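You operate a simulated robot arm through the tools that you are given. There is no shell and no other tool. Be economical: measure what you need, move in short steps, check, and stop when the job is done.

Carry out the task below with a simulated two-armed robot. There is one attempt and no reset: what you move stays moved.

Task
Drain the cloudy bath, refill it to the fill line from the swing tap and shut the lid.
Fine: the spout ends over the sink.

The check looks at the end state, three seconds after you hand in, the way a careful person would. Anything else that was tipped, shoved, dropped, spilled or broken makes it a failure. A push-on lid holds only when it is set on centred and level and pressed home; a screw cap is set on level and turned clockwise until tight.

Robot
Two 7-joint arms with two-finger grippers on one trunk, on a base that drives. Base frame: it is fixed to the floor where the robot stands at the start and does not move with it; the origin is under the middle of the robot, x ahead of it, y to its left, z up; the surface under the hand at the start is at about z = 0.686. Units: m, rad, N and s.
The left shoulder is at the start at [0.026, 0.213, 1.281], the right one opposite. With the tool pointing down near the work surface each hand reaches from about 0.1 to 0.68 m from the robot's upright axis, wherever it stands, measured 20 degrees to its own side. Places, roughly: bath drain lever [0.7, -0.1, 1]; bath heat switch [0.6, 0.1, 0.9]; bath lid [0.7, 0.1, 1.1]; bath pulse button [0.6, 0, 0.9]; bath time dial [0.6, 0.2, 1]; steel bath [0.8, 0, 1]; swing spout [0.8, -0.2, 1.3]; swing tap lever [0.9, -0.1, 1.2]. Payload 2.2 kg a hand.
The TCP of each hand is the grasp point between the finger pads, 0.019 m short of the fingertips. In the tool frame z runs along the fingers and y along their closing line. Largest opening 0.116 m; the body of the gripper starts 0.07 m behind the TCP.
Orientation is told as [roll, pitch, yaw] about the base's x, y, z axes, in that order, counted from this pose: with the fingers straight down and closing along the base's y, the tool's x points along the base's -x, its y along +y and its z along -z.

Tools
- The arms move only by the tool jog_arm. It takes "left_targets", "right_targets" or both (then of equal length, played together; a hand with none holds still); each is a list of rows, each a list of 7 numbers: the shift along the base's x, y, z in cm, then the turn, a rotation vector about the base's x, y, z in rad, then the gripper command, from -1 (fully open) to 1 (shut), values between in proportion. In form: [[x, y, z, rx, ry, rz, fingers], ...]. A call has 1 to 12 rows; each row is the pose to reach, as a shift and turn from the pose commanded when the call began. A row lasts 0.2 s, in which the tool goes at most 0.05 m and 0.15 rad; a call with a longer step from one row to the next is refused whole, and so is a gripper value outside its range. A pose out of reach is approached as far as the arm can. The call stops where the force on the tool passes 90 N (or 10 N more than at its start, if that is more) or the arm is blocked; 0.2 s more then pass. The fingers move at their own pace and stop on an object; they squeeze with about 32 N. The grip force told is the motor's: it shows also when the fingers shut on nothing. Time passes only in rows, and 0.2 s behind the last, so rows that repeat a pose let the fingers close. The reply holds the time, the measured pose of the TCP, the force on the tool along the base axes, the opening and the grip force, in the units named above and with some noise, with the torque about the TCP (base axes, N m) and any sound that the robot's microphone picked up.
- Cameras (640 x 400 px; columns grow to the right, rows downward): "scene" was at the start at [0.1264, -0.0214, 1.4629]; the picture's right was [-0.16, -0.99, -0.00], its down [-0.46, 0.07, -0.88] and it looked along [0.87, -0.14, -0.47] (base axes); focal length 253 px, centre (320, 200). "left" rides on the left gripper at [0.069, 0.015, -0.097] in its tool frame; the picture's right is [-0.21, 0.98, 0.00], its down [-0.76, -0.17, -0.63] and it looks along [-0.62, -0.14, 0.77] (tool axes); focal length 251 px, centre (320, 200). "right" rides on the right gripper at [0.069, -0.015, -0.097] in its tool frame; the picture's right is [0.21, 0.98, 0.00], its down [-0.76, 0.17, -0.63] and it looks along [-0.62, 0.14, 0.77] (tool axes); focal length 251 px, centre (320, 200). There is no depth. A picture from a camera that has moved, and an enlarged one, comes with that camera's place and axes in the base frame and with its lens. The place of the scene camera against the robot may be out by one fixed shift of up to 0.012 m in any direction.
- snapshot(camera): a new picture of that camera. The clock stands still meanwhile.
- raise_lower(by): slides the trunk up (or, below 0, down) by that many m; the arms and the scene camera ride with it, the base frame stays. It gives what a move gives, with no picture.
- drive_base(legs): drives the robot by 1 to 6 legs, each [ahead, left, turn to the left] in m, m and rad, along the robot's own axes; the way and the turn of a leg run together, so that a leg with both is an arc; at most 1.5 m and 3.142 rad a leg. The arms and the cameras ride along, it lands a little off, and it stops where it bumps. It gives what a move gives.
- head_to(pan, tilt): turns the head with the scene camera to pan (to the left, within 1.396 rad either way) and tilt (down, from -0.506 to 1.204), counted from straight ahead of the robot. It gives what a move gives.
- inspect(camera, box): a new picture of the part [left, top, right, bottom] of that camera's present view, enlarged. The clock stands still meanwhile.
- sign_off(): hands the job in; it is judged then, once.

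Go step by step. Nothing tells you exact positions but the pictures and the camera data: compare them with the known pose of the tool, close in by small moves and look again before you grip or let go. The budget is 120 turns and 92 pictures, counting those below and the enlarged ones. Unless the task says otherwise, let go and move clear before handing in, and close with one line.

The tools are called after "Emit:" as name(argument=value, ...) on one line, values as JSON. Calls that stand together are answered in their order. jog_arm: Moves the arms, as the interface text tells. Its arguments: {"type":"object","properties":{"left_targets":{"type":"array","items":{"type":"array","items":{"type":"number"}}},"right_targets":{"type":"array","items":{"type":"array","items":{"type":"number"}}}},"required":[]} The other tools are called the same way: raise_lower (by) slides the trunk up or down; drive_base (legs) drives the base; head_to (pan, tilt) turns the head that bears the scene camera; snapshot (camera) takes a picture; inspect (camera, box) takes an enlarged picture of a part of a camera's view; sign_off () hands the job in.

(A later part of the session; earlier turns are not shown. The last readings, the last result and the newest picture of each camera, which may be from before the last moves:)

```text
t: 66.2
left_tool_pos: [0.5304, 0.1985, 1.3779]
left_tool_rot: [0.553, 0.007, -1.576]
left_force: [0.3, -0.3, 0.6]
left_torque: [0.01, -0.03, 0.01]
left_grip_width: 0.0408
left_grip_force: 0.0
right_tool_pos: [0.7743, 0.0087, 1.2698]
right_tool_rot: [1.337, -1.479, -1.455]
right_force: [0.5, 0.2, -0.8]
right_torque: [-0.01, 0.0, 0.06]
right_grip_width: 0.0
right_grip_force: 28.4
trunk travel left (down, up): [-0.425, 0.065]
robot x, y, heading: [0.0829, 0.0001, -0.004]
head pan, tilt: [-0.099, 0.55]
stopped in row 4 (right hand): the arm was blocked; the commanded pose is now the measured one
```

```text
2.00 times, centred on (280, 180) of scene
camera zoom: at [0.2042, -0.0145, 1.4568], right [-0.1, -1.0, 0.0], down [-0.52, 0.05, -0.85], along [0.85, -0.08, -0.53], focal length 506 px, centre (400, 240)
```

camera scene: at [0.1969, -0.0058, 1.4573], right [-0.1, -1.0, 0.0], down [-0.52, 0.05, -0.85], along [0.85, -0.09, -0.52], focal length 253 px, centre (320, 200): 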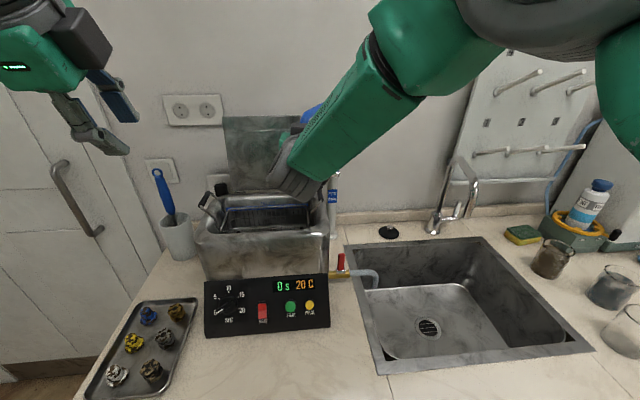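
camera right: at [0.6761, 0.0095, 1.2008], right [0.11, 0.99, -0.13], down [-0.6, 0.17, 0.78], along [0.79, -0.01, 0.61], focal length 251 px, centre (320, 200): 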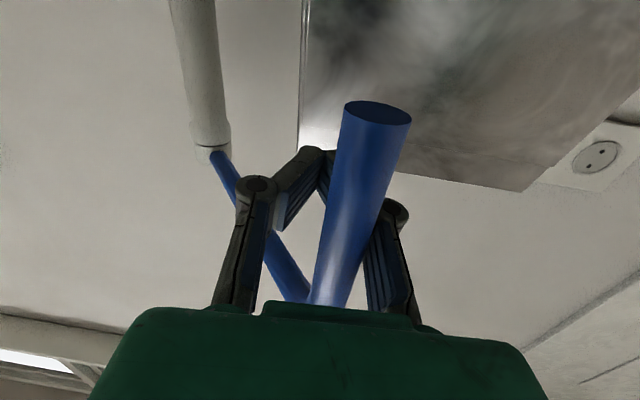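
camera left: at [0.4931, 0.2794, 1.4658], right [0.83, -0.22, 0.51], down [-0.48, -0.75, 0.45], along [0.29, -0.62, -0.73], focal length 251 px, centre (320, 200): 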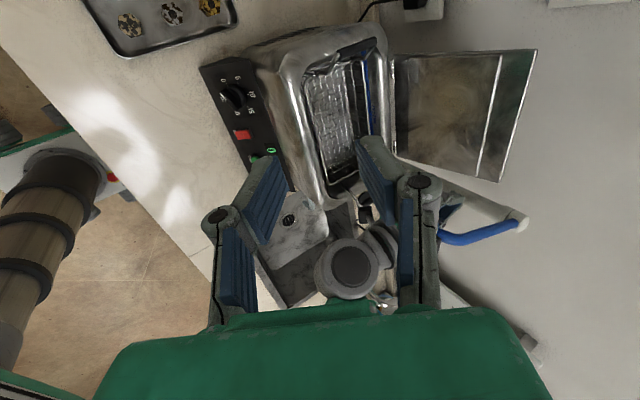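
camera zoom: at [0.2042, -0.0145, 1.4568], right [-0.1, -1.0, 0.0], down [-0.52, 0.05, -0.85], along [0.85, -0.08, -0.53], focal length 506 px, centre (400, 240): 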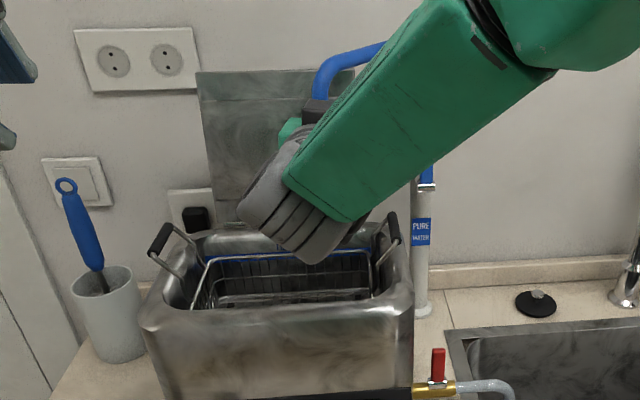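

The spout end is now at about (0.746, 0.02), over the bath. I open the fingers and withdraw, then move right, to look at the blue tap lever.

Emit:
jog_arm(right_targets=[[0, 0, 0, 0, 0, 0, 0.5], [0, 0, 0, 0, 0, 0, 0], [-3, 0, 0, 0, 0, 0, 0], [-6, 0, 0.5, 0, 0, 0, 0], [-9, -0.5, 0.5, 0, 0, 0, 0], [-12, -1, 0.5, 0, 0, 0, 0], [-12, -4, 0.5, 0, 0, 0, 0], [-12, -8, 0.5, 0, 0, 0, 0], [-12, -12, 0.5, 0, 0, 0, 0], [-12, -16, 0.5, 0, 0, 0, 0], [-12, -20, 0.5, 0, 0, 0, 0], [-12, -22, 0, 0, 0, 0, 0]])

Emit:
snapshot(camera="scene")

Emit:
snapshot(camera="left")

```text
t: 67.5
left_tool_pos: [0.5277, 0.2081, 1.3766]
left_tool_rot: [0.557, -0.002, -1.573]
left_force: [0.8, -0.3, 0.0]
left_torque: [0.0, -0.02, 0.0]
left_grip_width: 0.0407
left_grip_force: 0.1
right_tool_pos: [0.6565, -0.0066, 1.1809]
right_tool_rot: [0.372, -1.359, -0.523]
right_force: [-0.9, 0.7, 0.1]
right_torque: [-0.01, -0.01, -0.03]
right_grip_width: 0.0581
right_grip_force: 0.2
trunk travel left (down, up): [-0.425, 0.065]
robot x, y, heading: [0.0749, 0.0021, -0.001]
head pan, tilt: [-0.099, 0.55]
stopped in row 6 (right hand): the arm was blocked; the commanded pose is now the measured one
```

```text
27 pictures are left
camera scene: at [0.2026, -0.0067, 1.4569], right [-0.1, -1.0, 0.0], down [-0.52, 0.05, -0.85], along [0.85, -0.09, -0.52], focal length 253 px, centre (320, 200)
```

scene: 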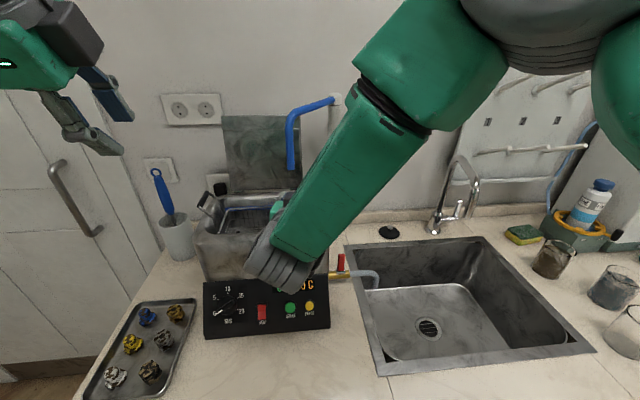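

```text
26 pictures are left
camera left: at [0.4893, 0.279, 1.4674], right [0.83, -0.22, 0.52], down [-0.48, -0.75, 0.45], along [0.29, -0.62, -0.73], focal length 251 px, centre (320, 200)
```

left: 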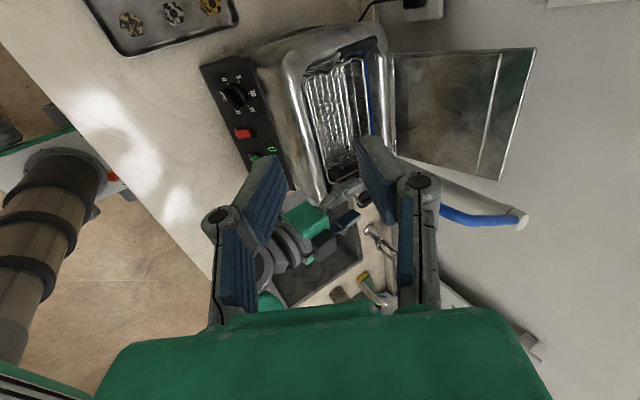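

The spout hangs over the bath. I free the right arm the same way as before (up, then right), turning it to point forward-left toward the tap lever.

Emit:
jog_arm(right_targets=[[0, -1, 2, 0, 0, 0, 0], [0, -3, 3, 0, 0, 0, 0], [0, -6, 3, 0, 0, 0, 0], [0, -9, 3, 0, 0, 0.1, 0], [0, -12, 3, 0, 0, 0.2, 0], [0, -15, 3, 0, 0, 0.3, 0], [0, -18, 3, 0, 0, 0.4, 0], [0, -21, 3, 0, 0, 0.5, 0], [1, -23, 3, 0, 0, 0.6, 0], [2, -24, 3, 0, 0, 0.7, 0]])

Emit:
snapshot(camera="right")

Emit:
inspect(camera="scene", box=[260, 80, 420, 260])

```text
t: 69.8
left_tool_pos: [0.5297, 0.2003, 1.3773]
left_tool_rot: [0.553, 0.004, -1.573]
left_force: [0.4, 0.3, -1.2]
left_torque: [0.01, 0.02, -0.01]
left_grip_width: 0.0406
left_grip_force: 0.1
right_tool_pos: [0.6779, -0.2522, 1.21]
right_tool_rot: [0.396, -1.361, 0.16]
right_force: [0.0, -0.4, -0.7]
right_torque: [0.01, -0.04, 0.02]
right_grip_width: 0.0578
right_grip_force: 0.1
trunk travel left (down, up): [-0.425, 0.065]
robot x, y, heading: [0.0783, 0.0005, 0.002]
head pan, tilt: [-0.099, 0.55]
```

```text
25 pictures are left
camera right: at [0.59, -0.3186, 1.1595], right [-0.55, 0.82, -0.13], down [-0.46, -0.16, 0.87], along [0.7, 0.54, 0.47], focal length 251 px, centre (320, 200)
```

right: 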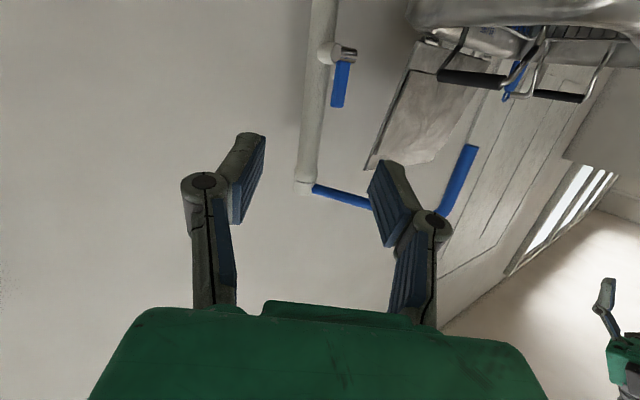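

```text
2.22 times, centred on (340, 170) of scene
camera zoom: at [0.2043, -0.0161, 1.4567], right [-0.1, -1.0, 0.0], down [-0.52, 0.05, -0.85], along [0.85, -0.08, -0.53], focal length 562 px, centre (276, 267)
```

zoom: 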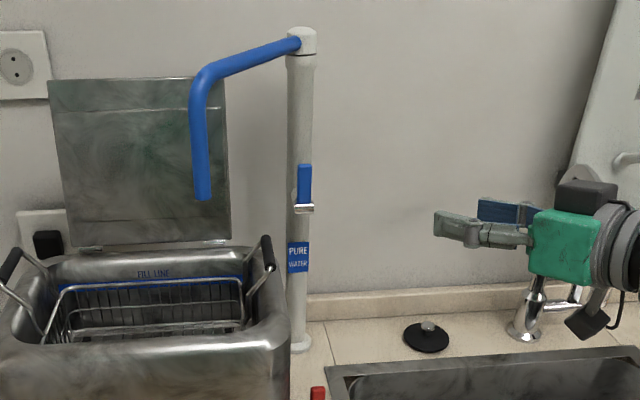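

Now the geometry is clear: the tap lever stands on a stub at about (0.843, -0.114), z 1.15–1.20. I approach from the right-front with open fingers.

Emit:
jog_arm(right_targets=[[2.5, 2.7, -0.5, 0, 0, 0, 0], [5, 5.5, -1, 0, 0, 0, 0], [7.5, 8, -1.5, 0, 0, 0, 0], [10, 9.8, -1.9, 0, 0, 0, 0], [12.4, 11.3, -2.2, 0, 0, 0, 0]])

Emit:
snapshot(camera="right")

```text
t: 71.0
left_tool_pos: [0.5312, 0.2061, 1.3773]
left_tool_rot: [0.553, 0.002, -1.574]
left_force: [-1.0, 0.1, -0.1]
left_torque: [-0.01, 0.01, 0.02]
left_grip_width: 0.0405
left_grip_force: 0.2
right_tool_pos: [0.8008, -0.1358, 1.1859]
right_tool_rot: [0.388, -1.361, 0.167]
right_force: [0.1, 0.1, 0.2]
right_torque: [0.01, -0.01, 0.04]
right_grip_width: 0.058
right_grip_force: 0.0
trunk travel left (down, up): [-0.425, 0.065]
robot x, y, heading: [0.0802, -0.0007, 0.005]
head pan, tilt: [-0.099, 0.55]
```

```text
23 pictures are left
camera right: at [0.7145, -0.2034, 1.135], right [-0.55, 0.82, -0.13], down [-0.46, -0.16, 0.88], along [0.7, 0.54, 0.47], focal length 251 px, centre (320, 200)
```

right: 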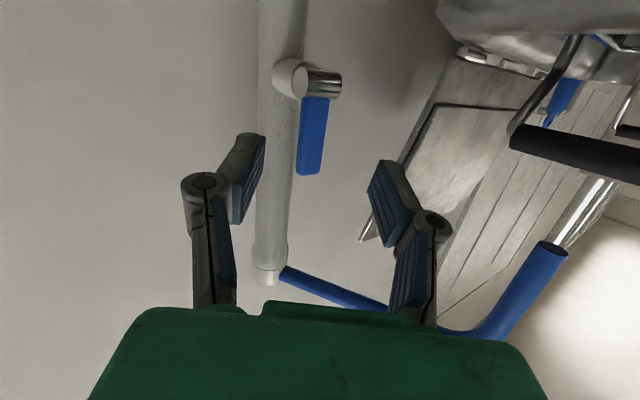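

The lever lies centred between the fingers, 4–5 cm ahead. I advance and grip it.

Emit:
jog_arm(right_targets=[[1.2, 0.6, -0.1, 0, 0, 0, 0], [2.4, 1.2, -0.2, 0, 0, 0, 0], [3.7, 1.9, -0.2, 0, 0, 0, 0], [3.7, 1.9, -0.2, 0, 0, 0, 0.6], [3.7, 1.9, -0.2, 0, 0, 0, 1], [3.7, 1.9, -0.2, 0, 0, 0, 1]])

Emit:
snapshot(camera="right")

```text
t: 72.3
left_tool_pos: [0.53, 0.2035, 1.3769]
left_tool_rot: [0.554, 0.002, -1.574]
left_force: [0.4, 0.3, 0.7]
left_torque: [0.01, 0.01, 0.01]
left_grip_width: 0.0407
left_grip_force: 0.0
right_tool_pos: [0.8398, -0.119, 1.1864]
right_tool_rot: [0.388, -1.364, 0.165]
right_force: [7.2, -5.7, 2.1]
right_torque: [-1.11, -0.31, -0.36]
right_grip_width: 0.0223
right_grip_force: 45.1
trunk travel left (down, up): [-0.425, 0.065]
robot x, y, heading: [0.0794, -0.002, -0.001]
head pan, tilt: [-0.099, 0.55]
```

```text
22 pictures are left
camera right: at [0.7522, -0.1858, 1.1364], right [-0.55, 0.83, -0.13], down [-0.46, -0.16, 0.87], along [0.7, 0.54, 0.47], focal length 251 px, centre (320, 200)
```

right: 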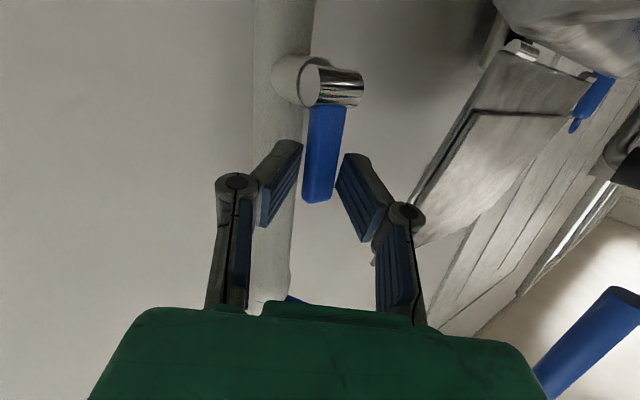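

Gripped. The pivot cylinder's axis runs along y, so the lever pulls toward the robot. I pull it part-way and check for flow.

Emit:
jog_arm(right_targets=[[-0.9, 0, -0.1, 0, 0, 0, 1], [-1.7, 0, -0.35, 0, 0, 0, 1], [-2.4, 0, -0.7, 0, 0, 0, 1]])

Emit:
inspect(camera="scene", box=[180, 80, 380, 280])

```text
t: 73.2
left_tool_pos: [0.5264, 0.2055, 1.3787]
left_tool_rot: [0.556, 0.003, -1.572]
left_force: [0.8, -0.5, -0.5]
left_torque: [0.0, 0.02, 0.02]
left_grip_width: 0.0408
left_grip_force: 0.0
right_tool_pos: [0.8108, -0.1129, 1.1811]
right_tool_rot: [0.387, -1.361, 0.173]
right_force: [0.4, 1.3, 1.0]
right_torque: [0.02, -0.02, 0.03]
right_grip_width: 0.0
right_grip_force: 28.1
trunk travel left (down, up): [-0.425, 0.065]
robot x, y, heading: [0.0787, 0.0014, 0.002]
head pan, tilt: [-0.099, 0.55]
```

```text
2.00 times, centred on (280, 180) of scene
camera zoom: at [0.2018, -0.0137, 1.4569], right [-0.1, -1.0, 0.0], down [-0.52, 0.05, -0.85], along [0.85, -0.08, -0.52], focal length 506 px, centre (400, 240)
```

zoom: 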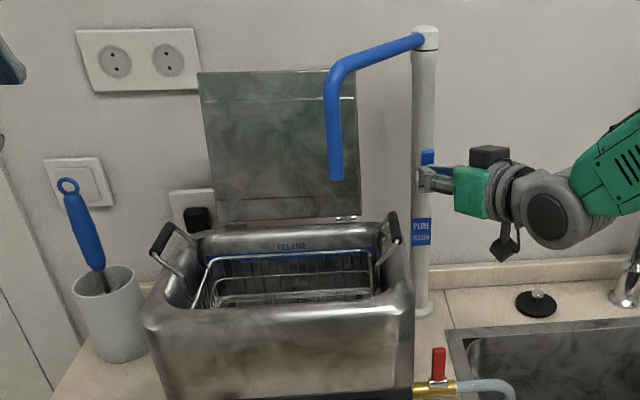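

The fingers slipped off because they gripped the lever at its corners. I back off, re-aim squarely (less yaw, slightly more downward tilt), and look again.

Emit:
jog_arm(right_targets=[[-1.5, -0.8, 0.5, 0, 0, 0, 0.5], [-3, -1.6, 1, 0, 0, 0, 0], [-3.5, -1.6, 1.5, 0, 0.06, -0.1, 0], [-3.8, -1.4, 2, 0, 0.12, -0.2, 0], [-3.8, -1.0, 2, 0, 0.18, -0.3, 0], [-3.8, -0.6, 2, 0, 0.25, -0.4, 0], [-3.8, -0.6, 2, 0, 0.25, -0.4, 0]])

Emit:
snapshot(camera="right")

Emit:
inspect(camera="scene", box=[180, 80, 380, 280])

```text
t: 74.8
left_tool_pos: [0.5289, 0.199, 1.3782]
left_tool_rot: [0.556, 0.007, -1.574]
left_force: [-0.1, -0.2, -0.2]
left_torque: [0.02, 0.03, 0.0]
left_grip_width: 0.0406
left_grip_force: 0.0
right_tool_pos: [0.7765, -0.128, 1.2014]
right_tool_rot: [0.379, -1.111, -0.226]
right_force: [0.9, -0.3, -0.2]
right_torque: [-0.03, 0.0, 0.03]
right_grip_width: 0.0581
right_grip_force: 0.0
trunk travel left (down, up): [-0.425, 0.065]
robot x, y, heading: [0.0803, -0.0027, 0.003]
head pan, tilt: [-0.099, 0.55]
```

```text
20 pictures are left
camera right: at [0.6624, -0.1529, 1.1765], right [-0.2, 0.98, -0.03], down [-0.26, -0.02, 0.97], along [0.94, 0.2, 0.26], focal length 251 px, centre (320, 200)
```

right: 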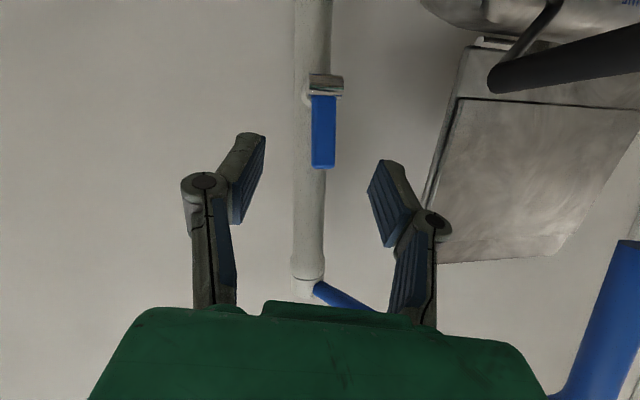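

```text
2.00 times, centred on (280, 180) of scene
camera zoom: at [0.2041, -0.0168, 1.4567], right [-0.1, -1.0, 0.0], down [-0.52, 0.05, -0.85], along [0.85, -0.08, -0.53], focal length 506 px, centre (400, 240)
```

zoom: 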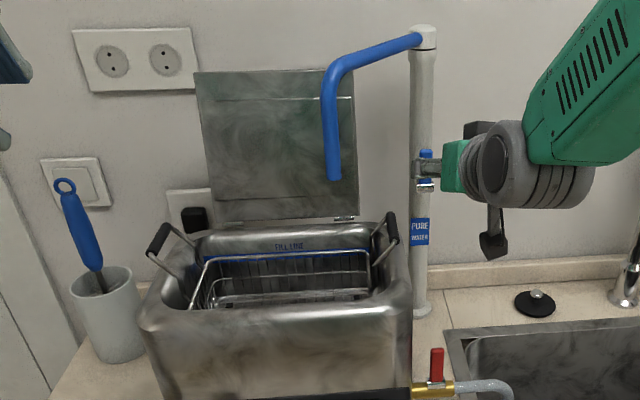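

The lever's centre is at (0.845, -0.1135). I advance squarely onto it and grip deeper.

Emit:
jog_arm(right_targets=[[2, 0.5, -0.4, 0, 0, 0, 0], [4, 0.9, -0.8, 0, 0, 0, 0], [5.5, 1.2, -1.2, 0, 0, 0, 0], [6.8, 1.5, -1.6, 0, 0, 0, 0], [6.8, 1.5, -1.6, 0, 0, 0, 0.6], [6.8, 1.5, -1.6, 0, 0, 0, 1], [6.8, 1.5, -1.6, 0, 0, 0, 1]])

```text
t: 76.3
left_tool_pos: [0.5299, 0.1984, 1.3784]
left_tool_rot: [0.553, 0.006, -1.574]
left_force: [1.8, 0.4, 0.4]
left_torque: [0.0, 0.01, 0.0]
left_grip_width: 0.0405
left_grip_force: 0.1
right_tool_pos: [0.8453, -0.1122, 1.184]
right_tool_rot: [0.37, -1.113, -0.225]
right_force: [5.4, -23.8, -4.2]
right_torque: [-1.65, -0.2, -0.31]
right_grip_width: 0.0191
right_grip_force: 44.3
trunk travel left (down, up): [-0.425, 0.065]
robot x, y, heading: [0.0804, -0.0008, -0.001]
head pan, tilt: [-0.099, 0.55]
```

Well gripped. I relieve the sideways force and pull the lever gently toward the robot.

Emit:
jog_arm(right_targets=[[0, -0.4, 0, 0, 0, 0, 1], [-0.6, -0.4, 0, 0, -0.1, 0, 1], [-1.2, -0.4, -0.15, 0, -0.2, 0, 1], [-1.9, -0.4, -0.4, 0, -0.3, 0, 1]])

Emit:
inspect(camera="scene", box=[180, 80, 380, 280])

```text
t: 77.3
left_tool_pos: [0.5359, 0.2016, 1.3738]
left_tool_rot: [0.544, 0.003, -1.574]
left_force: [-0.4, 0.4, 0.4]
left_torque: [-0.02, 0.02, -0.03]
left_grip_width: 0.0405
left_grip_force: 0.1
right_tool_pos: [0.8333, -0.1134, 1.1805]
right_tool_rot: [0.765, -1.4, -0.601]
right_force: [41.8, -13.1, -3.4]
right_torque: [-0.88, -1.42, -0.35]
right_grip_width: 0.0191
right_grip_force: 43.9
trunk travel left (down, up): [-0.425, 0.065]
robot x, y, heading: [0.0828, 0.0029, 0.003]
head pan, tilt: [-0.099, 0.55]
```

```text
2.00 times, centred on (280, 180) of scene
camera zoom: at [0.2168, -0.0171, 1.4556], right [-0.1, -1.0, 0.0], down [-0.53, 0.05, -0.85], along [0.84, -0.08, -0.53], focal length 506 px, centre (400, 240)
```

zoom: 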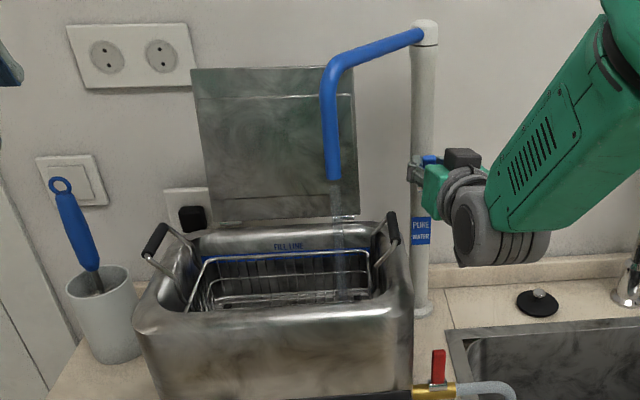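

Water is flowing into the bath. I hold here and watch the level rise.

Emit:
jog_arm(right_targets=[[0, 0, 0, 0, 0, 0, 1], [0, 0, 0, 0, 0, 0, 1], [0, 0, 0, 0, 0, 0, 1], [0, 0, 0, 0, 0, 0, 1], [0, 0, 0, 0, 0, 0, 1], [0, 0, 0, 0, 0, 0, 1], [0, 0, 0, 0, 0, 0, 1], [0, 0, 0, 0, 0, 0, 1], [0, 0, 0, 0, 0, 0, 1], [0, 0, 0, 0, 0, 0, 1], [0, 0, 0, 0, 0, 0, 1], [0, 0, 0, 0, 0, 0, 1]])

Emit:
inspect(camera="scene", box=[200, 180, 330, 260])

```text
t: 80.0
left_tool_pos: [0.5356, 0.2014, 1.3733]
left_tool_rot: [0.544, 0.004, -1.576]
left_force: [-0.1, 0.9, 1.3]
left_torque: [0.04, 0.01, -0.02]
left_grip_width: 0.0406
left_grip_force: 0.1
right_tool_pos: [0.8323, -0.1137, 1.18]
right_tool_rot: [0.759, -1.397, -0.595]
right_force: [50.3, -12.0, 6.7]
right_torque: [-0.95, -1.86, -0.22]
right_grip_width: 0.0186
right_grip_force: 44.3
trunk travel left (down, up): [-0.425, 0.065]
robot x, y, heading: [0.0824, 0.0002, -0.004]
head pan, tilt: [-0.099, 0.55]
```

```text
4.92 times, centred on (265, 220) of scene
camera zoom: at [0.2165, -0.0164, 1.4556], right [-0.1, -1.0, 0.0], down [-0.53, 0.05, -0.85], along [0.84, -0.08, -0.53], focal length 1245 px, centre (591, 102)
```

zoom: 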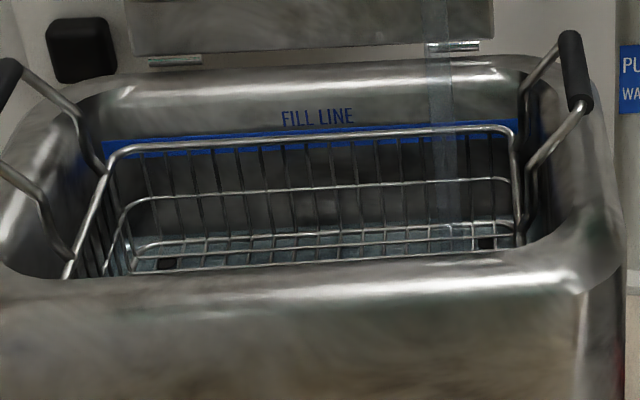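

The stream falls well inside, and a little clear water covers the floor. I keep filling in two more waits.

Emit:
jog_arm(right_targets=[[0, 0, 0, 0, 0, 0, 1], [0, 0, 0, 0, 0, 0, 1], [0, 0, 0, 0, 0, 0, 1], [0, 0, 0, 0, 0, 0, 1], [0, 0, 0, 0, 0, 0, 1], [0, 0, 0, 0, 0, 0, 1], [0, 0, 0, 0, 0, 0, 1], [0, 0, 0, 0, 0, 0, 1], [0, 0, 0, 0, 0, 0, 1], [0, 0, 0, 0, 0, 0, 1], [0, 0, 0, 0, 0, 0, 1], [0, 0, 0, 0, 0, 0, 1]])

Emit:
inspect(camera="scene", box=[200, 180, 330, 260])

```text
t: 82.5
left_tool_pos: [0.5351, 0.2007, 1.3743]
left_tool_rot: [0.548, 0.004, -1.575]
left_force: [0.3, -0.5, 0.0]
left_torque: [0.0, 0.02, 0.03]
left_grip_width: 0.0406
left_grip_force: 0.1
right_tool_pos: [0.8327, -0.1126, 1.1791]
right_tool_rot: [0.759, -1.399, -0.595]
right_force: [48.4, -11.9, 7.4]
right_torque: [-0.95, -1.86, -0.23]
right_grip_width: 0.019
right_grip_force: 44.5
trunk travel left (down, up): [-0.425, 0.065]
robot x, y, heading: [0.0816, -0.0005, 0.0]
head pan, tilt: [-0.099, 0.55]
```

```text
4.92 times, centred on (265, 220) of scene
camera zoom: at [0.2159, -0.0166, 1.4557], right [-0.1, -1.0, 0.0], down [-0.53, 0.05, -0.85], along [0.84, -0.08, -0.53], focal length 1245 px, centre (591, 102)
```

zoom: 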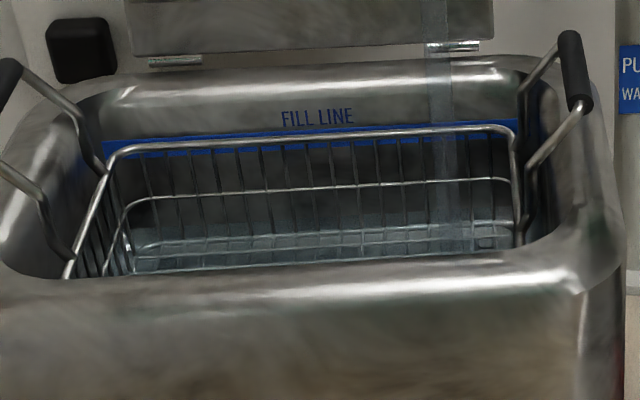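

Water line is rising slowly (about 4 px/s in this view, roughly 88 px to go). I wait about 10 s more, then check.

Emit:
jog_arm(right_targets=[[0, 0, 0, 0, 0, 0, 1], [0, 0, 0, 0, 0, 0, 1], [0, 0, 0, 0, 0, 0, 1], [0, 0, 0, 0, 0, 0, 1], [0, 0, 0, 0, 0, 0, 1], [0, 0, 0, 0, 0, 0, 1], [0, 0, 0, 0, 0, 0, 1], [0, 0, 0, 0, 0, 0, 1], [0, 0, 0, 0, 0, 0, 1], [0, 0, 0, 0, 0, 0, 1], [0, 0, 0, 0, 0, 0, 1], [0, 0, 0, 0, 0, 0, 1]])

Emit:
jog_arm(right_targets=[[0, 0, 0, 0, 0, 0, 1], [0, 0, 0, 0, 0, 0, 1], [0, 0, 0, 0, 0, 0, 1], [0, 0, 0, 0, 0, 0, 1], [0, 0, 0, 0, 0, 0, 1], [0, 0, 0, 0, 0, 0, 1], [0, 0, 0, 0, 0, 0, 1], [0, 0, 0, 0, 0, 0, 1], [0, 0, 0, 0, 0, 0, 1], [0, 0, 0, 0, 0, 0, 1], [0, 0, 0, 0, 0, 0, 1], [0, 0, 0, 0, 0, 0, 1]])

Emit:
jog_arm(right_targets=[[0, 0, 0, 0, 0, 0, 1], [0, 0, 0, 0, 0, 0, 1], [0, 0, 0, 0, 0, 0, 1], [0, 0, 0, 0, 0, 0, 1], [0, 0, 0, 0, 0, 0, 1], [0, 0, 0, 0, 0, 0, 1], [0, 0, 0, 0, 0, 0, 1], [0, 0, 0, 0, 0, 0, 1], [0, 0, 0, 0, 0, 0, 1], [0, 0, 0, 0, 0, 0, 1], [0, 0, 0, 0, 0, 0, 1], [0, 0, 0, 0, 0, 0, 1]])

Emit:
inspect(camera="scene", box=[200, 180, 330, 260])

```text
t: 85.2
left_tool_pos: [0.5356, 0.2021, 1.3746]
left_tool_rot: [0.546, 0.005, -1.574]
left_force: [0.0, -0.6, 0.5]
left_torque: [-0.03, 0.03, 0.0]
left_grip_width: 0.0409
left_grip_force: 0.0
right_tool_pos: [0.834, -0.1141, 1.1791]
right_tool_rot: [0.76, -1.399, -0.595]
right_force: [46.2, -13.0, 7.0]
right_torque: [-0.97, -1.83, -0.23]
right_grip_width: 0.0192
right_grip_force: 43.8
trunk travel left (down, up): [-0.425, 0.065]
robot x, y, heading: [0.0817, 0.0003, 0.002]
head pan, tilt: [-0.099, 0.55]
```

```text
t: 87.8
left_tool_pos: [0.5356, 0.2012, 1.3747]
left_tool_rot: [0.547, 0.004, -1.573]
left_force: [-0.7, 0.8, 0.1]
left_torque: [0.02, 0.02, 0.0]
left_grip_width: 0.0407
left_grip_force: 0.1
right_tool_pos: [0.8329, -0.1139, 1.1807]
right_tool_rot: [0.759, -1.397, -0.595]
right_force: [45.4, -14.3, 7.4]
right_torque: [-0.92, -1.79, -0.2]
right_grip_width: 0.019
right_grip_force: 44.3
trunk travel left (down, up): [-0.425, 0.065]
robot x, y, heading: [0.0776, 0.0002, 0.003]
head pan, tilt: [-0.099, 0.55]
```

```text
t: 90.3
left_tool_pos: [0.5343, 0.2014, 1.3748]
left_tool_rot: [0.549, 0.005, -1.576]
left_force: [-0.1, -0.6, 0.0]
left_torque: [-0.01, 0.02, 0.0]
left_grip_width: 0.0406
left_grip_force: 0.0
right_tool_pos: [0.8335, -0.1131, 1.1807]
right_tool_rot: [0.757, -1.398, -0.593]
right_force: [43.9, -13.0, 8.4]
right_torque: [-0.97, -1.68, -0.25]
right_grip_width: 0.0194
right_grip_force: 44.5
trunk travel left (down, up): [-0.425, 0.065]
robot x, y, heading: [0.0782, 0.0001, 0.002]
head pan, tilt: [-0.099, 0.55]
```

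```text
4.92 times, centred on (265, 220) of scene
camera zoom: at [0.2146, -0.0169, 1.4558], right [-0.1, -1.0, 0.0], down [-0.53, 0.05, -0.85], along [0.84, -0.08, -0.53], focal length 1245 px, centre (591, 102)
```

zoom: 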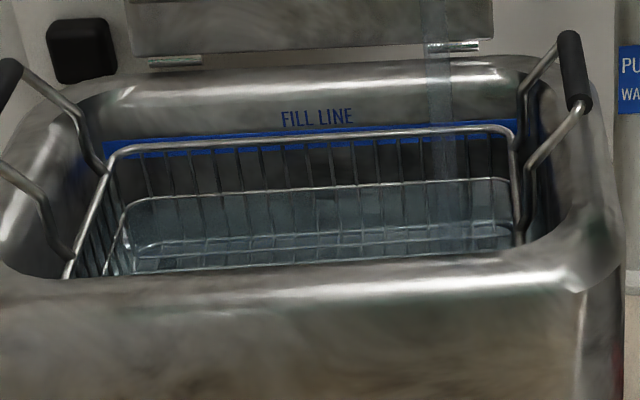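

Level is now about 5 px/s; roughly 45–50 px remain to the blue line. I wait 5 s and check.

Emit:
jog_arm(right_targets=[[0, 0, 0, 0, 0, 0, 1], [0, 0, 0, 0, 0, 0, 1], [0, 0, 0, 0, 0, 0, 1], [0, 0, 0, 0, 0, 0, 1], [0, 0, 0, 0, 0, 0, 1], [0, 0, 0, 0, 0, 0, 1], [0, 0, 0, 0, 0, 0, 1], [0, 0, 0, 0, 0, 0, 1], [0, 0, 0, 0, 0, 0, 1], [0, 0, 0, 0, 0, 0, 1], [0, 0, 0, 0, 0, 0, 1], [0, 0, 0, 0, 0, 0, 1]])

Emit:
jog_arm(right_targets=[[0, 0, 0, 0, 0, 0, 1], [0, 0, 0, 0, 0, 0, 1], [0, 0, 0, 0, 0, 0, 1], [0, 0, 0, 0, 0, 0, 1], [0, 0, 0, 0, 0, 0, 1], [0, 0, 0, 0, 0, 0, 1], [0, 0, 0, 0, 0, 0, 1], [0, 0, 0, 0, 0, 0, 1], [0, 0, 0, 0, 0, 0, 1], [0, 0, 0, 0, 0, 0, 1]])

Emit:
inspect(camera="scene", box=[215, 195, 320, 235])

```text
t: 93.0
left_tool_pos: [0.5343, 0.2003, 1.3755]
left_tool_rot: [0.548, 0.004, -1.574]
left_force: [-0.5, 0.0, 0.0]
left_torque: [-0.01, 0.0, -0.02]
left_grip_width: 0.0406
left_grip_force: 0.0
right_tool_pos: [0.8311, -0.1131, 1.1799]
right_tool_rot: [0.757, -1.398, -0.594]
right_force: [43.3, -13.4, 8.5]
right_torque: [-1.04, -1.65, -0.29]
right_grip_width: 0.0193
right_grip_force: 44.7
trunk travel left (down, up): [-0.425, 0.065]
robot x, y, heading: [0.0807, -0.0, 0.004]
head pan, tilt: [-0.099, 0.55]
```

```text
t: 95.2
left_tool_pos: [0.535, 0.2013, 1.3755]
left_tool_rot: [0.547, 0.003, -1.574]
left_force: [0.1, -0.1, 0.3]
left_torque: [0.04, 0.0, 0.02]
left_grip_width: 0.0405
left_grip_force: 0.1
right_tool_pos: [0.832, -0.1144, 1.1806]
right_tool_rot: [0.756, -1.398, -0.593]
right_force: [42.4, -13.7, 8.5]
right_torque: [-1.01, -1.67, -0.31]
right_grip_width: 0.0191
right_grip_force: 44.2
trunk travel left (down, up): [-0.425, 0.065]
robot x, y, heading: [0.0803, -0.0002, 0.001]
head pan, tilt: [-0.099, 0.55]
```

```text
6.10 times, centred on (268, 215) of scene
camera zoom: at [0.2139, -0.017, 1.4559], right [-0.1, -1.0, 0.0], down [-0.53, 0.05, -0.85], along [0.84, -0.08, -0.53], focal length 1541 px, centre (640, 109)
```

zoom: 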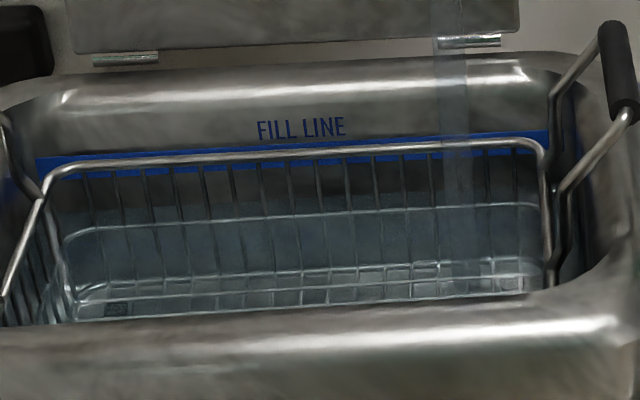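

The water line is at about row 198 here; the blue band is centred near row 151. I wait some 6 s more and look again.

Emit:
jog_arm(right_targets=[[0, 0, 0, 0, 0, 0, 1], [0, 0, 0, 0, 0, 0, 1], [0, 0, 0, 0, 0, 0, 1], [0, 0, 0, 0, 0, 0, 1], [0, 0, 0, 0, 0, 0, 1], [0, 0, 0, 0, 0, 0, 1], [0, 0, 0, 0, 0, 0, 1], [0, 0, 0, 0, 0, 0, 1], [0, 0, 0, 0, 0, 0, 1], [0, 0, 0, 0, 0, 0, 1], [0, 0, 0, 0, 0, 0, 1], [0, 0, 0, 0, 0, 0, 1]])

Emit:
jog_arm(right_targets=[[0, 0, 0, 0, 0, 0, 1], [0, 0, 0, 0, 0, 0, 1], [0, 0, 0, 0, 0, 0, 1], [0, 0, 0, 0, 0, 0, 1], [0, 0, 0, 0, 0, 0, 1], [0, 0, 0, 0, 0, 0, 1], [0, 0, 0, 0, 0, 0, 1], [0, 0, 0, 0, 0, 0, 1], [0, 0, 0, 0, 0, 0, 1], [0, 0, 0, 0, 0, 0, 1], [0, 0, 0, 0, 0, 0, 1], [0, 0, 0, 0, 0, 0, 1]])

Emit:
inspect(camera="scene", box=[215, 195, 320, 235])

```text
t: 97.8
left_tool_pos: [0.5339, 0.2012, 1.3761]
left_tool_rot: [0.549, 0.004, -1.575]
left_force: [-1.6, -0.1, 0.0]
left_torque: [0.02, 0.01, 0.0]
left_grip_width: 0.0404
left_grip_force: 0.1
right_tool_pos: [0.8316, -0.1145, 1.1801]
right_tool_rot: [0.759, -1.4, -0.592]
right_force: [40.5, -13.4, 8.3]
right_torque: [-1.0, -1.6, -0.35]
right_grip_width: 0.0193
right_grip_force: 44.7
trunk travel left (down, up): [-0.425, 0.065]
robot x, y, heading: [0.0784, -0.001, -0.003]
head pan, tilt: [-0.099, 0.55]
```

```text
t: 100.3
left_tool_pos: [0.5348, 0.2012, 1.3754]
left_tool_rot: [0.551, 0.002, -1.575]
left_force: [-0.2, 0.0, -0.4]
left_torque: [-0.01, -0.01, 0.01]
left_grip_width: 0.0407
left_grip_force: 0.1
right_tool_pos: [0.8312, -0.1145, 1.1802]
right_tool_rot: [0.759, -1.397, -0.593]
right_force: [40.2, -14.4, 8.5]
right_torque: [-1.01, -1.6, -0.36]
right_grip_width: 0.0194
right_grip_force: 44.3
trunk travel left (down, up): [-0.425, 0.065]
robot x, y, heading: [0.08, -0.0002, 0.0]
head pan, tilt: [-0.099, 0.55]
```

```text
6.10 times, centred on (268, 215) of scene
camera zoom: at [0.2133, -0.0172, 1.4559], right [-0.1, -1.0, 0.0], down [-0.53, 0.05, -0.85], along [0.84, -0.08, -0.53], focal length 1541 px, centre (640, 109)
```

zoom: 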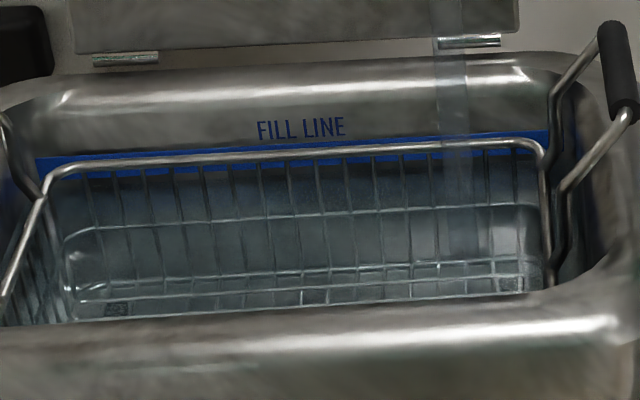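

The surface is close below the blue band (row ~175 vs band 140–163). I wait about 3 s more, then look.

Emit:
jog_arm(right_targets=[[0, 0, 0, 0, 0, 0, 1], [0, 0, 0, 0, 0, 0, 1], [0, 0, 0, 0, 0, 0, 1], [0, 0, 0, 0, 0, 0, 1], [0, 0, 0, 0, 0, 0, 1], [0, 0, 0, 0, 0, 0, 1], [0, 0, 0, 0, 0, 0, 1], [0, 0, 0, 0, 0, 0, 1], [0, 0, 0, 0, 0, 0, 1], [0, 0, 0, 0, 0, 0, 1], [0, 0, 0, 0, 0, 0, 1], [0, 0, 0, 0, 0, 0, 1]])

Emit:
inspect(camera="scene", box=[215, 195, 275, 235])

```text
t: 103.0
left_tool_pos: [0.5337, 0.2017, 1.376]
left_tool_rot: [0.55, 0.003, -1.576]
left_force: [0.6, -0.4, -0.8]
left_torque: [0.01, 0.02, 0.01]
left_grip_width: 0.0406
left_grip_force: 0.1
right_tool_pos: [0.8318, -0.114, 1.1802]
right_tool_rot: [0.757, -1.398, -0.593]
right_force: [39.7, -14.2, 8.4]
right_torque: [-1.03, -1.57, -0.33]
right_grip_width: 0.0195
right_grip_force: 44.0
trunk travel left (down, up): [-0.425, 0.065]
robot x, y, heading: [0.078, 0.0014, -0.001]
head pan, tilt: [-0.099, 0.55]
```

```text
10.00 times, centred on (245, 215) of scene
camera zoom: at [0.213, -0.0172, 1.4559], right [-0.1, -1.0, 0.0], down [-0.53, 0.05, -0.85], along [0.84, -0.08, -0.53], focal length 2528 px, centre (1070, 50)
```

zoom: 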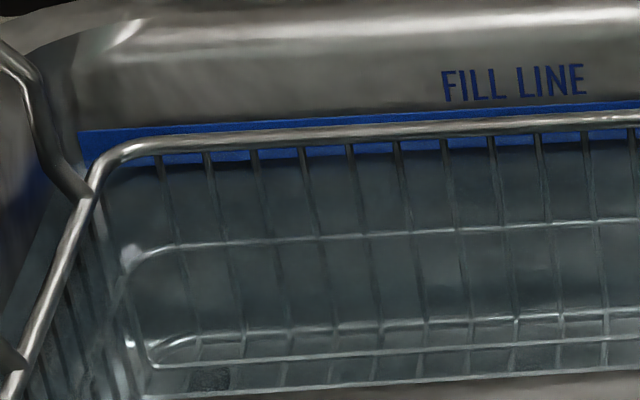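

The surface is now at about the lower edge of the blue band. I let it run about 1.4 s more and then push the lever back upright to shut the tap.

Emit:
jog_arm(right_targets=[[0, 0, 0, 0, 0, 0, 1], [0, 0, 0, 0, 0, 0, 1], [0, 0, 0, 0, 0, 0, 1], [0, 0, 0, 0, 0, 0, 1], [0, 0, 0, 0, 0, 0, 1], [0, 0, 0, 0, 0, 0, 1], [0.8, 0, 0.25, 0, 0.1, 0, 1], [1.6, 0, 0.35, 0, 0.2, 0, 1], [2.3, 0, 0.4, 0, 0.3, 0, 1], [2.8, 0, 0.3, 0, 0.3, 0, 1], [2.8, 0, 0.3, 0, 0.3, 0, 1]])

Emit:
inspect(camera="scene", box=[205, 130, 345, 240])

```text
t: 105.3
left_tool_pos: [0.5286, 0.2026, 1.3793]
left_tool_rot: [0.555, 0.003, -1.575]
left_force: [0.5, -0.4, 0.4]
left_torque: [0.0, -0.03, -0.03]
left_grip_width: 0.0405
left_grip_force: 0.1
right_tool_pos: [0.8509, -0.113, 1.1827]
right_tool_rot: [0.37, -1.115, -0.218]
right_force: [-0.2, -11.5, 10.9]
right_torque: [-1.42, -0.02, -0.05]
right_grip_width: 0.0136
right_grip_force: 39.4
trunk travel left (down, up): [-0.425, 0.065]
robot x, y, heading: [0.0807, -0.0008, -0.002]
head pan, tilt: [-0.099, 0.55]
```

```text
3.64 times, centred on (275, 185) of scene
camera zoom: at [0.2018, -0.0155, 1.457], right [-0.1, -1.0, 0.0], down [-0.52, 0.05, -0.85], along [0.85, -0.08, -0.52], focal length 920 px, centre (484, 254)
```

zoom: 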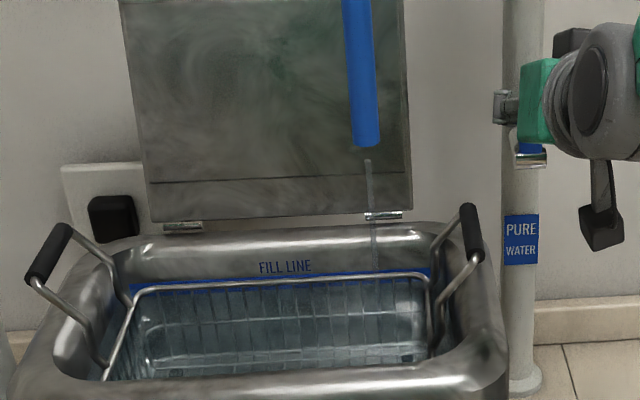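

The stream has just detached from the spout, so the tap is shutting off. I press slightly more toward closed, then check level and flow.

Emit:
jog_arm(right_targets=[[0.4, 0, 0, 0, 0, 0, 1], [0.4, 0, 0, 0, 0, 0, 1], [0.4, 0, 0, 0, 0, 0, 1]])

Emit:
inspect(camera="scene", box=[215, 160, 315, 230])

```text
t: 106.2
left_tool_pos: [0.5291, 0.2019, 1.3792]
left_tool_rot: [0.556, 0.005, -1.575]
left_force: [-0.4, -1.2, -1.0]
left_torque: [0.05, 0.02, -0.04]
left_grip_width: 0.041
left_grip_force: 0.0
right_tool_pos: [0.8569, -0.112, 1.1819]
right_tool_rot: [0.371, -1.114, -0.219]
right_force: [0.7, -8.1, 6.9]
right_torque: [-1.02, -0.01, 0.05]
right_grip_width: 0.0108
right_grip_force: 37.5
trunk travel left (down, up): [-0.425, 0.065]
robot x, y, heading: [0.0811, -0.0014, -0.002]
head pan, tilt: [-0.099, 0.55]
```

```text
5.71 times, centred on (265, 195) of scene
camera zoom: at [0.2035, -0.0146, 1.4568], right [-0.1, -1.0, 0.0], down [-0.52, 0.05, -0.85], along [0.85, -0.08, -0.53], focal length 1445 px, centre (634, 229)
```

zoom: 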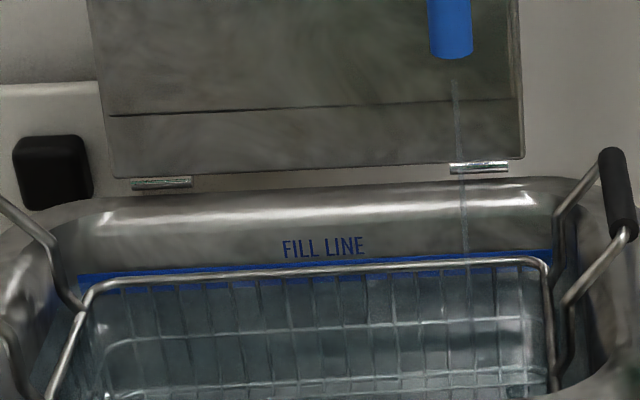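

A thin trickle remains because the pads slid along the lever. I release, back off, close the fingers, and push the lever fully upright from the front.

Emit:
jog_arm(right_targets=[[0, 0, 0, 0, 0, 0, 0.3], [-2, 0, 0.5, 0, 0, 0, 0.3], [-5, -0.2, 0.8, 0, 0, 0, 0.5], [-6.5, -0.2, 0.8, 0, 0, 0, 1], [-6.5, -0.2, 0.8, 0, 0, 0, 1], [-5, -0.2, 0.8, 0, 0, 0, 1], [-4, -0.2, 0.8, 0, 0, 0, 1], [-3, -0.2, 0.8, 0, 0, 0, 1], [-2.2, -0.2, 0.8, 0, 0, 0, 1]])

Emit:
inspect(camera="scene", box=[215, 140, 375, 240])

```text
t: 108.2
left_tool_pos: [0.5229, 0.2054, 1.3796]
left_tool_rot: [0.557, 0.001, -1.574]
left_force: [0.7, 0.0, -0.3]
left_torque: [-0.02, 0.02, -0.01]
left_grip_width: 0.0404
left_grip_force: 0.0
right_tool_pos: [0.8274, -0.1122, 1.1906]
right_tool_rot: [0.364, -1.112, -0.21]
right_force: [-37.6, -0.5, -1.2]
right_torque: [-0.02, 0.0, -0.2]
right_grip_width: 0.0
right_grip_force: 27.9
trunk travel left (down, up): [-0.425, 0.065]
robot x, y, heading: [0.0813, -0.0014, 0.001]
head pan, tilt: [-0.099, 0.55]
```

```text
4.00 times, centred on (295, 190) of scene
camera zoom: at [0.1943, -0.0123, 1.4576], right [-0.1, -1.0, 0.0], down [-0.52, 0.05, -0.85], along [0.85, -0.08, -0.52], focal length 1011 px, centre (420, 240)
```

zoom: 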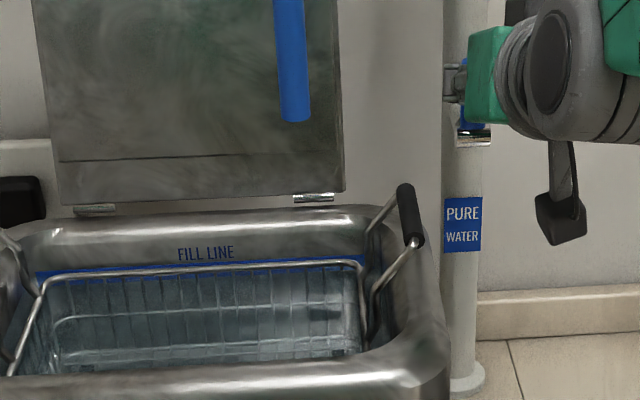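

The stream has stopped completely. One close look at the level against the line.

Emit:
inspect(camera="scene", box=[218, 198, 268, 226])

```text
12.80 times, centred on (243, 212) of scene
camera zoom: at [0.1943, -0.0123, 1.4576], right [-0.1, -1.0, 0.0], down [-0.52, 0.05, -0.85], along [0.85, -0.08, -0.52], focal length 3236 px, centre (1306, 46)
```

zoom: 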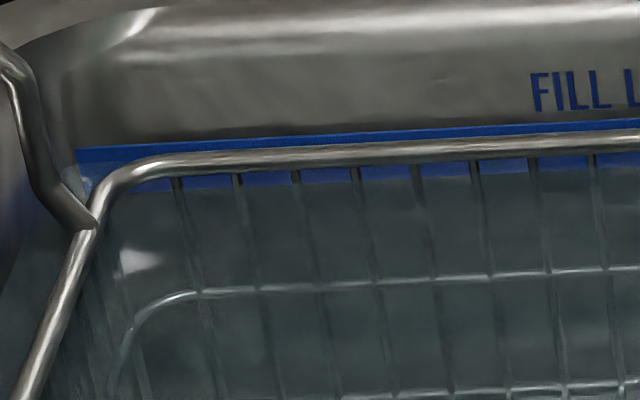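

The surface sits at mid-height of the blue fill band, so the level is right. Now I back the right hand off and bring it in front of the spout tube to swing it back over the sink.

Emit:
jog_arm(right_targets=[[-3, -0.5, 1, 0, 0, 0, 1], [-6.5, -1.2, 2, 0, 0, 0, 0.5], [-10, -1.8, 4, 0, 0, 0, 0.3], [-14, -1.8, 6, 0, 0, 0, 0], [-18, -1, 7.5, 0, 0, 0, 0], [-19, 2, 8, 0, 0, 0, 0], [-19, 5, 8, 0, 0, -0.05, 0], [-19, 8, 8, 0, 0, -0.1, 0], [-19, 11, 8, 0, 0, -0.15, 0], [-19, 12.5, 8, 0, 0, -0.15, 0]])

Emit:
snapshot(camera="right")

```text
t: 110.3
left_tool_pos: [0.5282, 0.2043, 1.3775]
left_tool_rot: [0.554, 0.003, -1.575]
left_force: [0.5, -0.7, 0.9]
left_torque: [0.0, -0.01, 0.0]
left_grip_width: 0.0404
left_grip_force: 0.1
right_tool_pos: [0.649, 0.0048, 1.2822]
right_tool_rot: [0.43, -1.106, -0.436]
right_force: [1.5, -0.3, -0.4]
right_torque: [-0.04, 0.0, 0.04]
right_grip_width: 0.0578
right_grip_force: 0.0
trunk travel left (down, up): [-0.425, 0.065]
robot x, y, heading: [0.0789, -0.003, 0.001]
head pan, tilt: [-0.099, 0.55]
```

```text
7 pictures are left
camera right: at [0.5317, -0.0009, 1.2568], right [-0.04, 1.0, -0.01], down [-0.26, 0.0, 0.97], along [0.96, 0.04, 0.26], focal length 251 px, centre (320, 200)
```

right: 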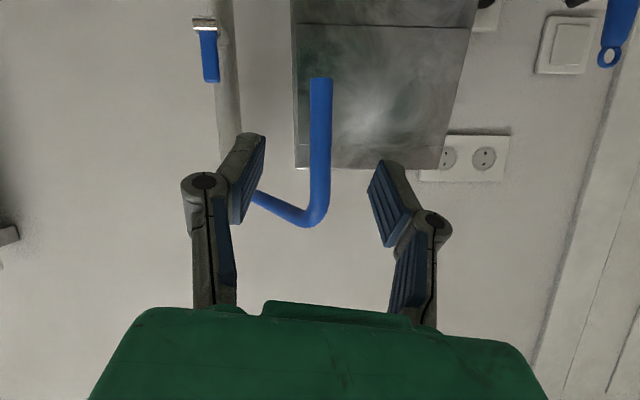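

The tube is at about (0.735, 0.006), straight ahead of the open fingers. I advance, close around it, and check.

Emit:
jog_arm(right_targets=[[3, 0, -0.7, 0, 0, 0, 0], [6, 0, -1.4, 0, 0, 0, 0], [9, 0.1, -2.1, 0, 0, 0, 0], [10.8, 0.1, -2.5, 0, 0, 0, 0], [10.8, 0.1, -2.5, 0, 0, 0, 0.6], [10.8, 0.1, -2.5, 0, 0, 0, 1], [10.8, 0.1, -2.5, 0, 0, 0, 1]])

Emit:
snapshot(camera="right")

```text
t: 112.2
left_tool_pos: [0.5244, 0.2012, 1.3798]
left_tool_rot: [0.559, 0.001, -1.573]
left_force: [-0.3, 0.1, 0.0]
left_torque: [0.01, -0.02, 0.02]
left_grip_width: 0.0406
left_grip_force: 0.0
right_tool_pos: [0.7666, -0.0215, 1.2799]
right_tool_rot: [0.532, -1.098, -0.565]
right_force: [-0.4, 0.3, 0.8]
right_torque: [0.02, 0.03, -0.01]
right_grip_width: 0.0016
right_grip_force: 30.0
trunk travel left (down, up): [-0.425, 0.065]
robot x, y, heading: [0.0809, -0.0019, -0.004]
head pan, tilt: [-0.099, 0.55]
stopped in row 7 (right hand): the arm was blocked; the commanded pose is now the measured one
```

```text
6 pictures are left
camera right: at [0.6489, -0.0217, 1.2525], right [0.0, 1.0, 0.03], down [-0.28, -0.03, 0.96], along [0.96, -0.01, 0.28], focal length 251 px, centre (320, 200)
```

right: 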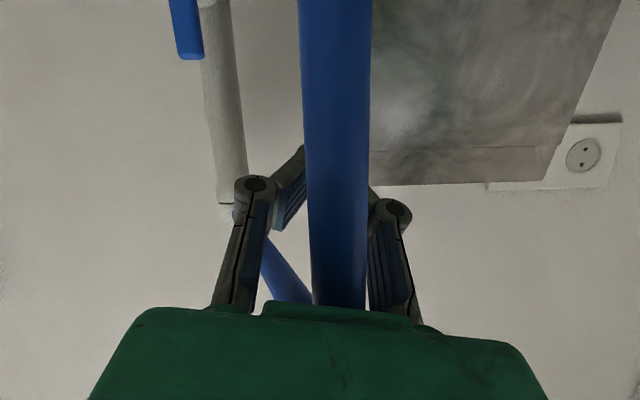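

The tube is caged near the palm. I swing it back along the arc to the right, over the sink.

Emit:
jog_arm(right_targets=[[-1.7, -0.5, -0.3, 0, 0, 0, 1], [-2.8, -2.3, -0.5, 0, 0, 0, 1], [-3.9, -5.3, -0.5, 0, 0, 0, 1], [-4.4, -8.4, -0.5, 0, 0, 0, 1], [-4.4, -11.6, -0.5, 0, 0, 0, 1], [-3.9, -14.7, -0.5, 0, 0, 0, 1], [-2.8, -17.6, -0.5, 0, 0, 0, 1], [-1.2, -20.4, -0.5, 0, 0, 0, 1], [0.4, -22.3, -0.5, 0, 0, 0, 1], [0.4, -22.3, -0.5, 0, 0, 0, 1]])

Emit:
snapshot(camera="scene")

```text
t: 114.3
left_tool_pos: [0.5251, 0.2023, 1.3795]
left_tool_rot: [0.559, 0.005, -1.575]
left_force: [-0.1, 0.4, 0.6]
left_torque: [0.0, -0.03, -0.01]
left_grip_width: 0.0406
left_grip_force: 0.1
right_tool_pos: [0.7711, -0.2435, 1.2738]
right_tool_rot: [0.524, -1.1, -0.557]
right_force: [1.2, -0.3, 0.6]
right_torque: [0.0, -0.01, 0.0]
right_grip_width: 0.0017
right_grip_force: 29.8
trunk travel left (down, up): [-0.425, 0.065]
robot x, y, heading: [0.0801, -0.0027, -0.001]
head pan, tilt: [-0.099, 0.55]
```

```text
5 pictures are left
camera scene: at [0.204, -0.0135, 1.4568], right [-0.1, -1.0, 0.0], down [-0.52, 0.05, -0.85], along [0.85, -0.08, -0.53], focal length 253 px, centre (320, 200)
```

scene: 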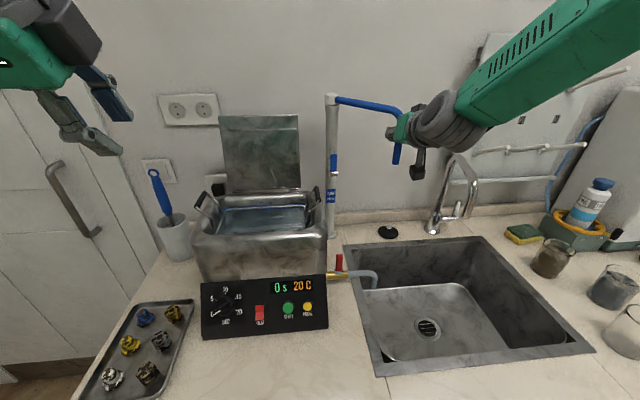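

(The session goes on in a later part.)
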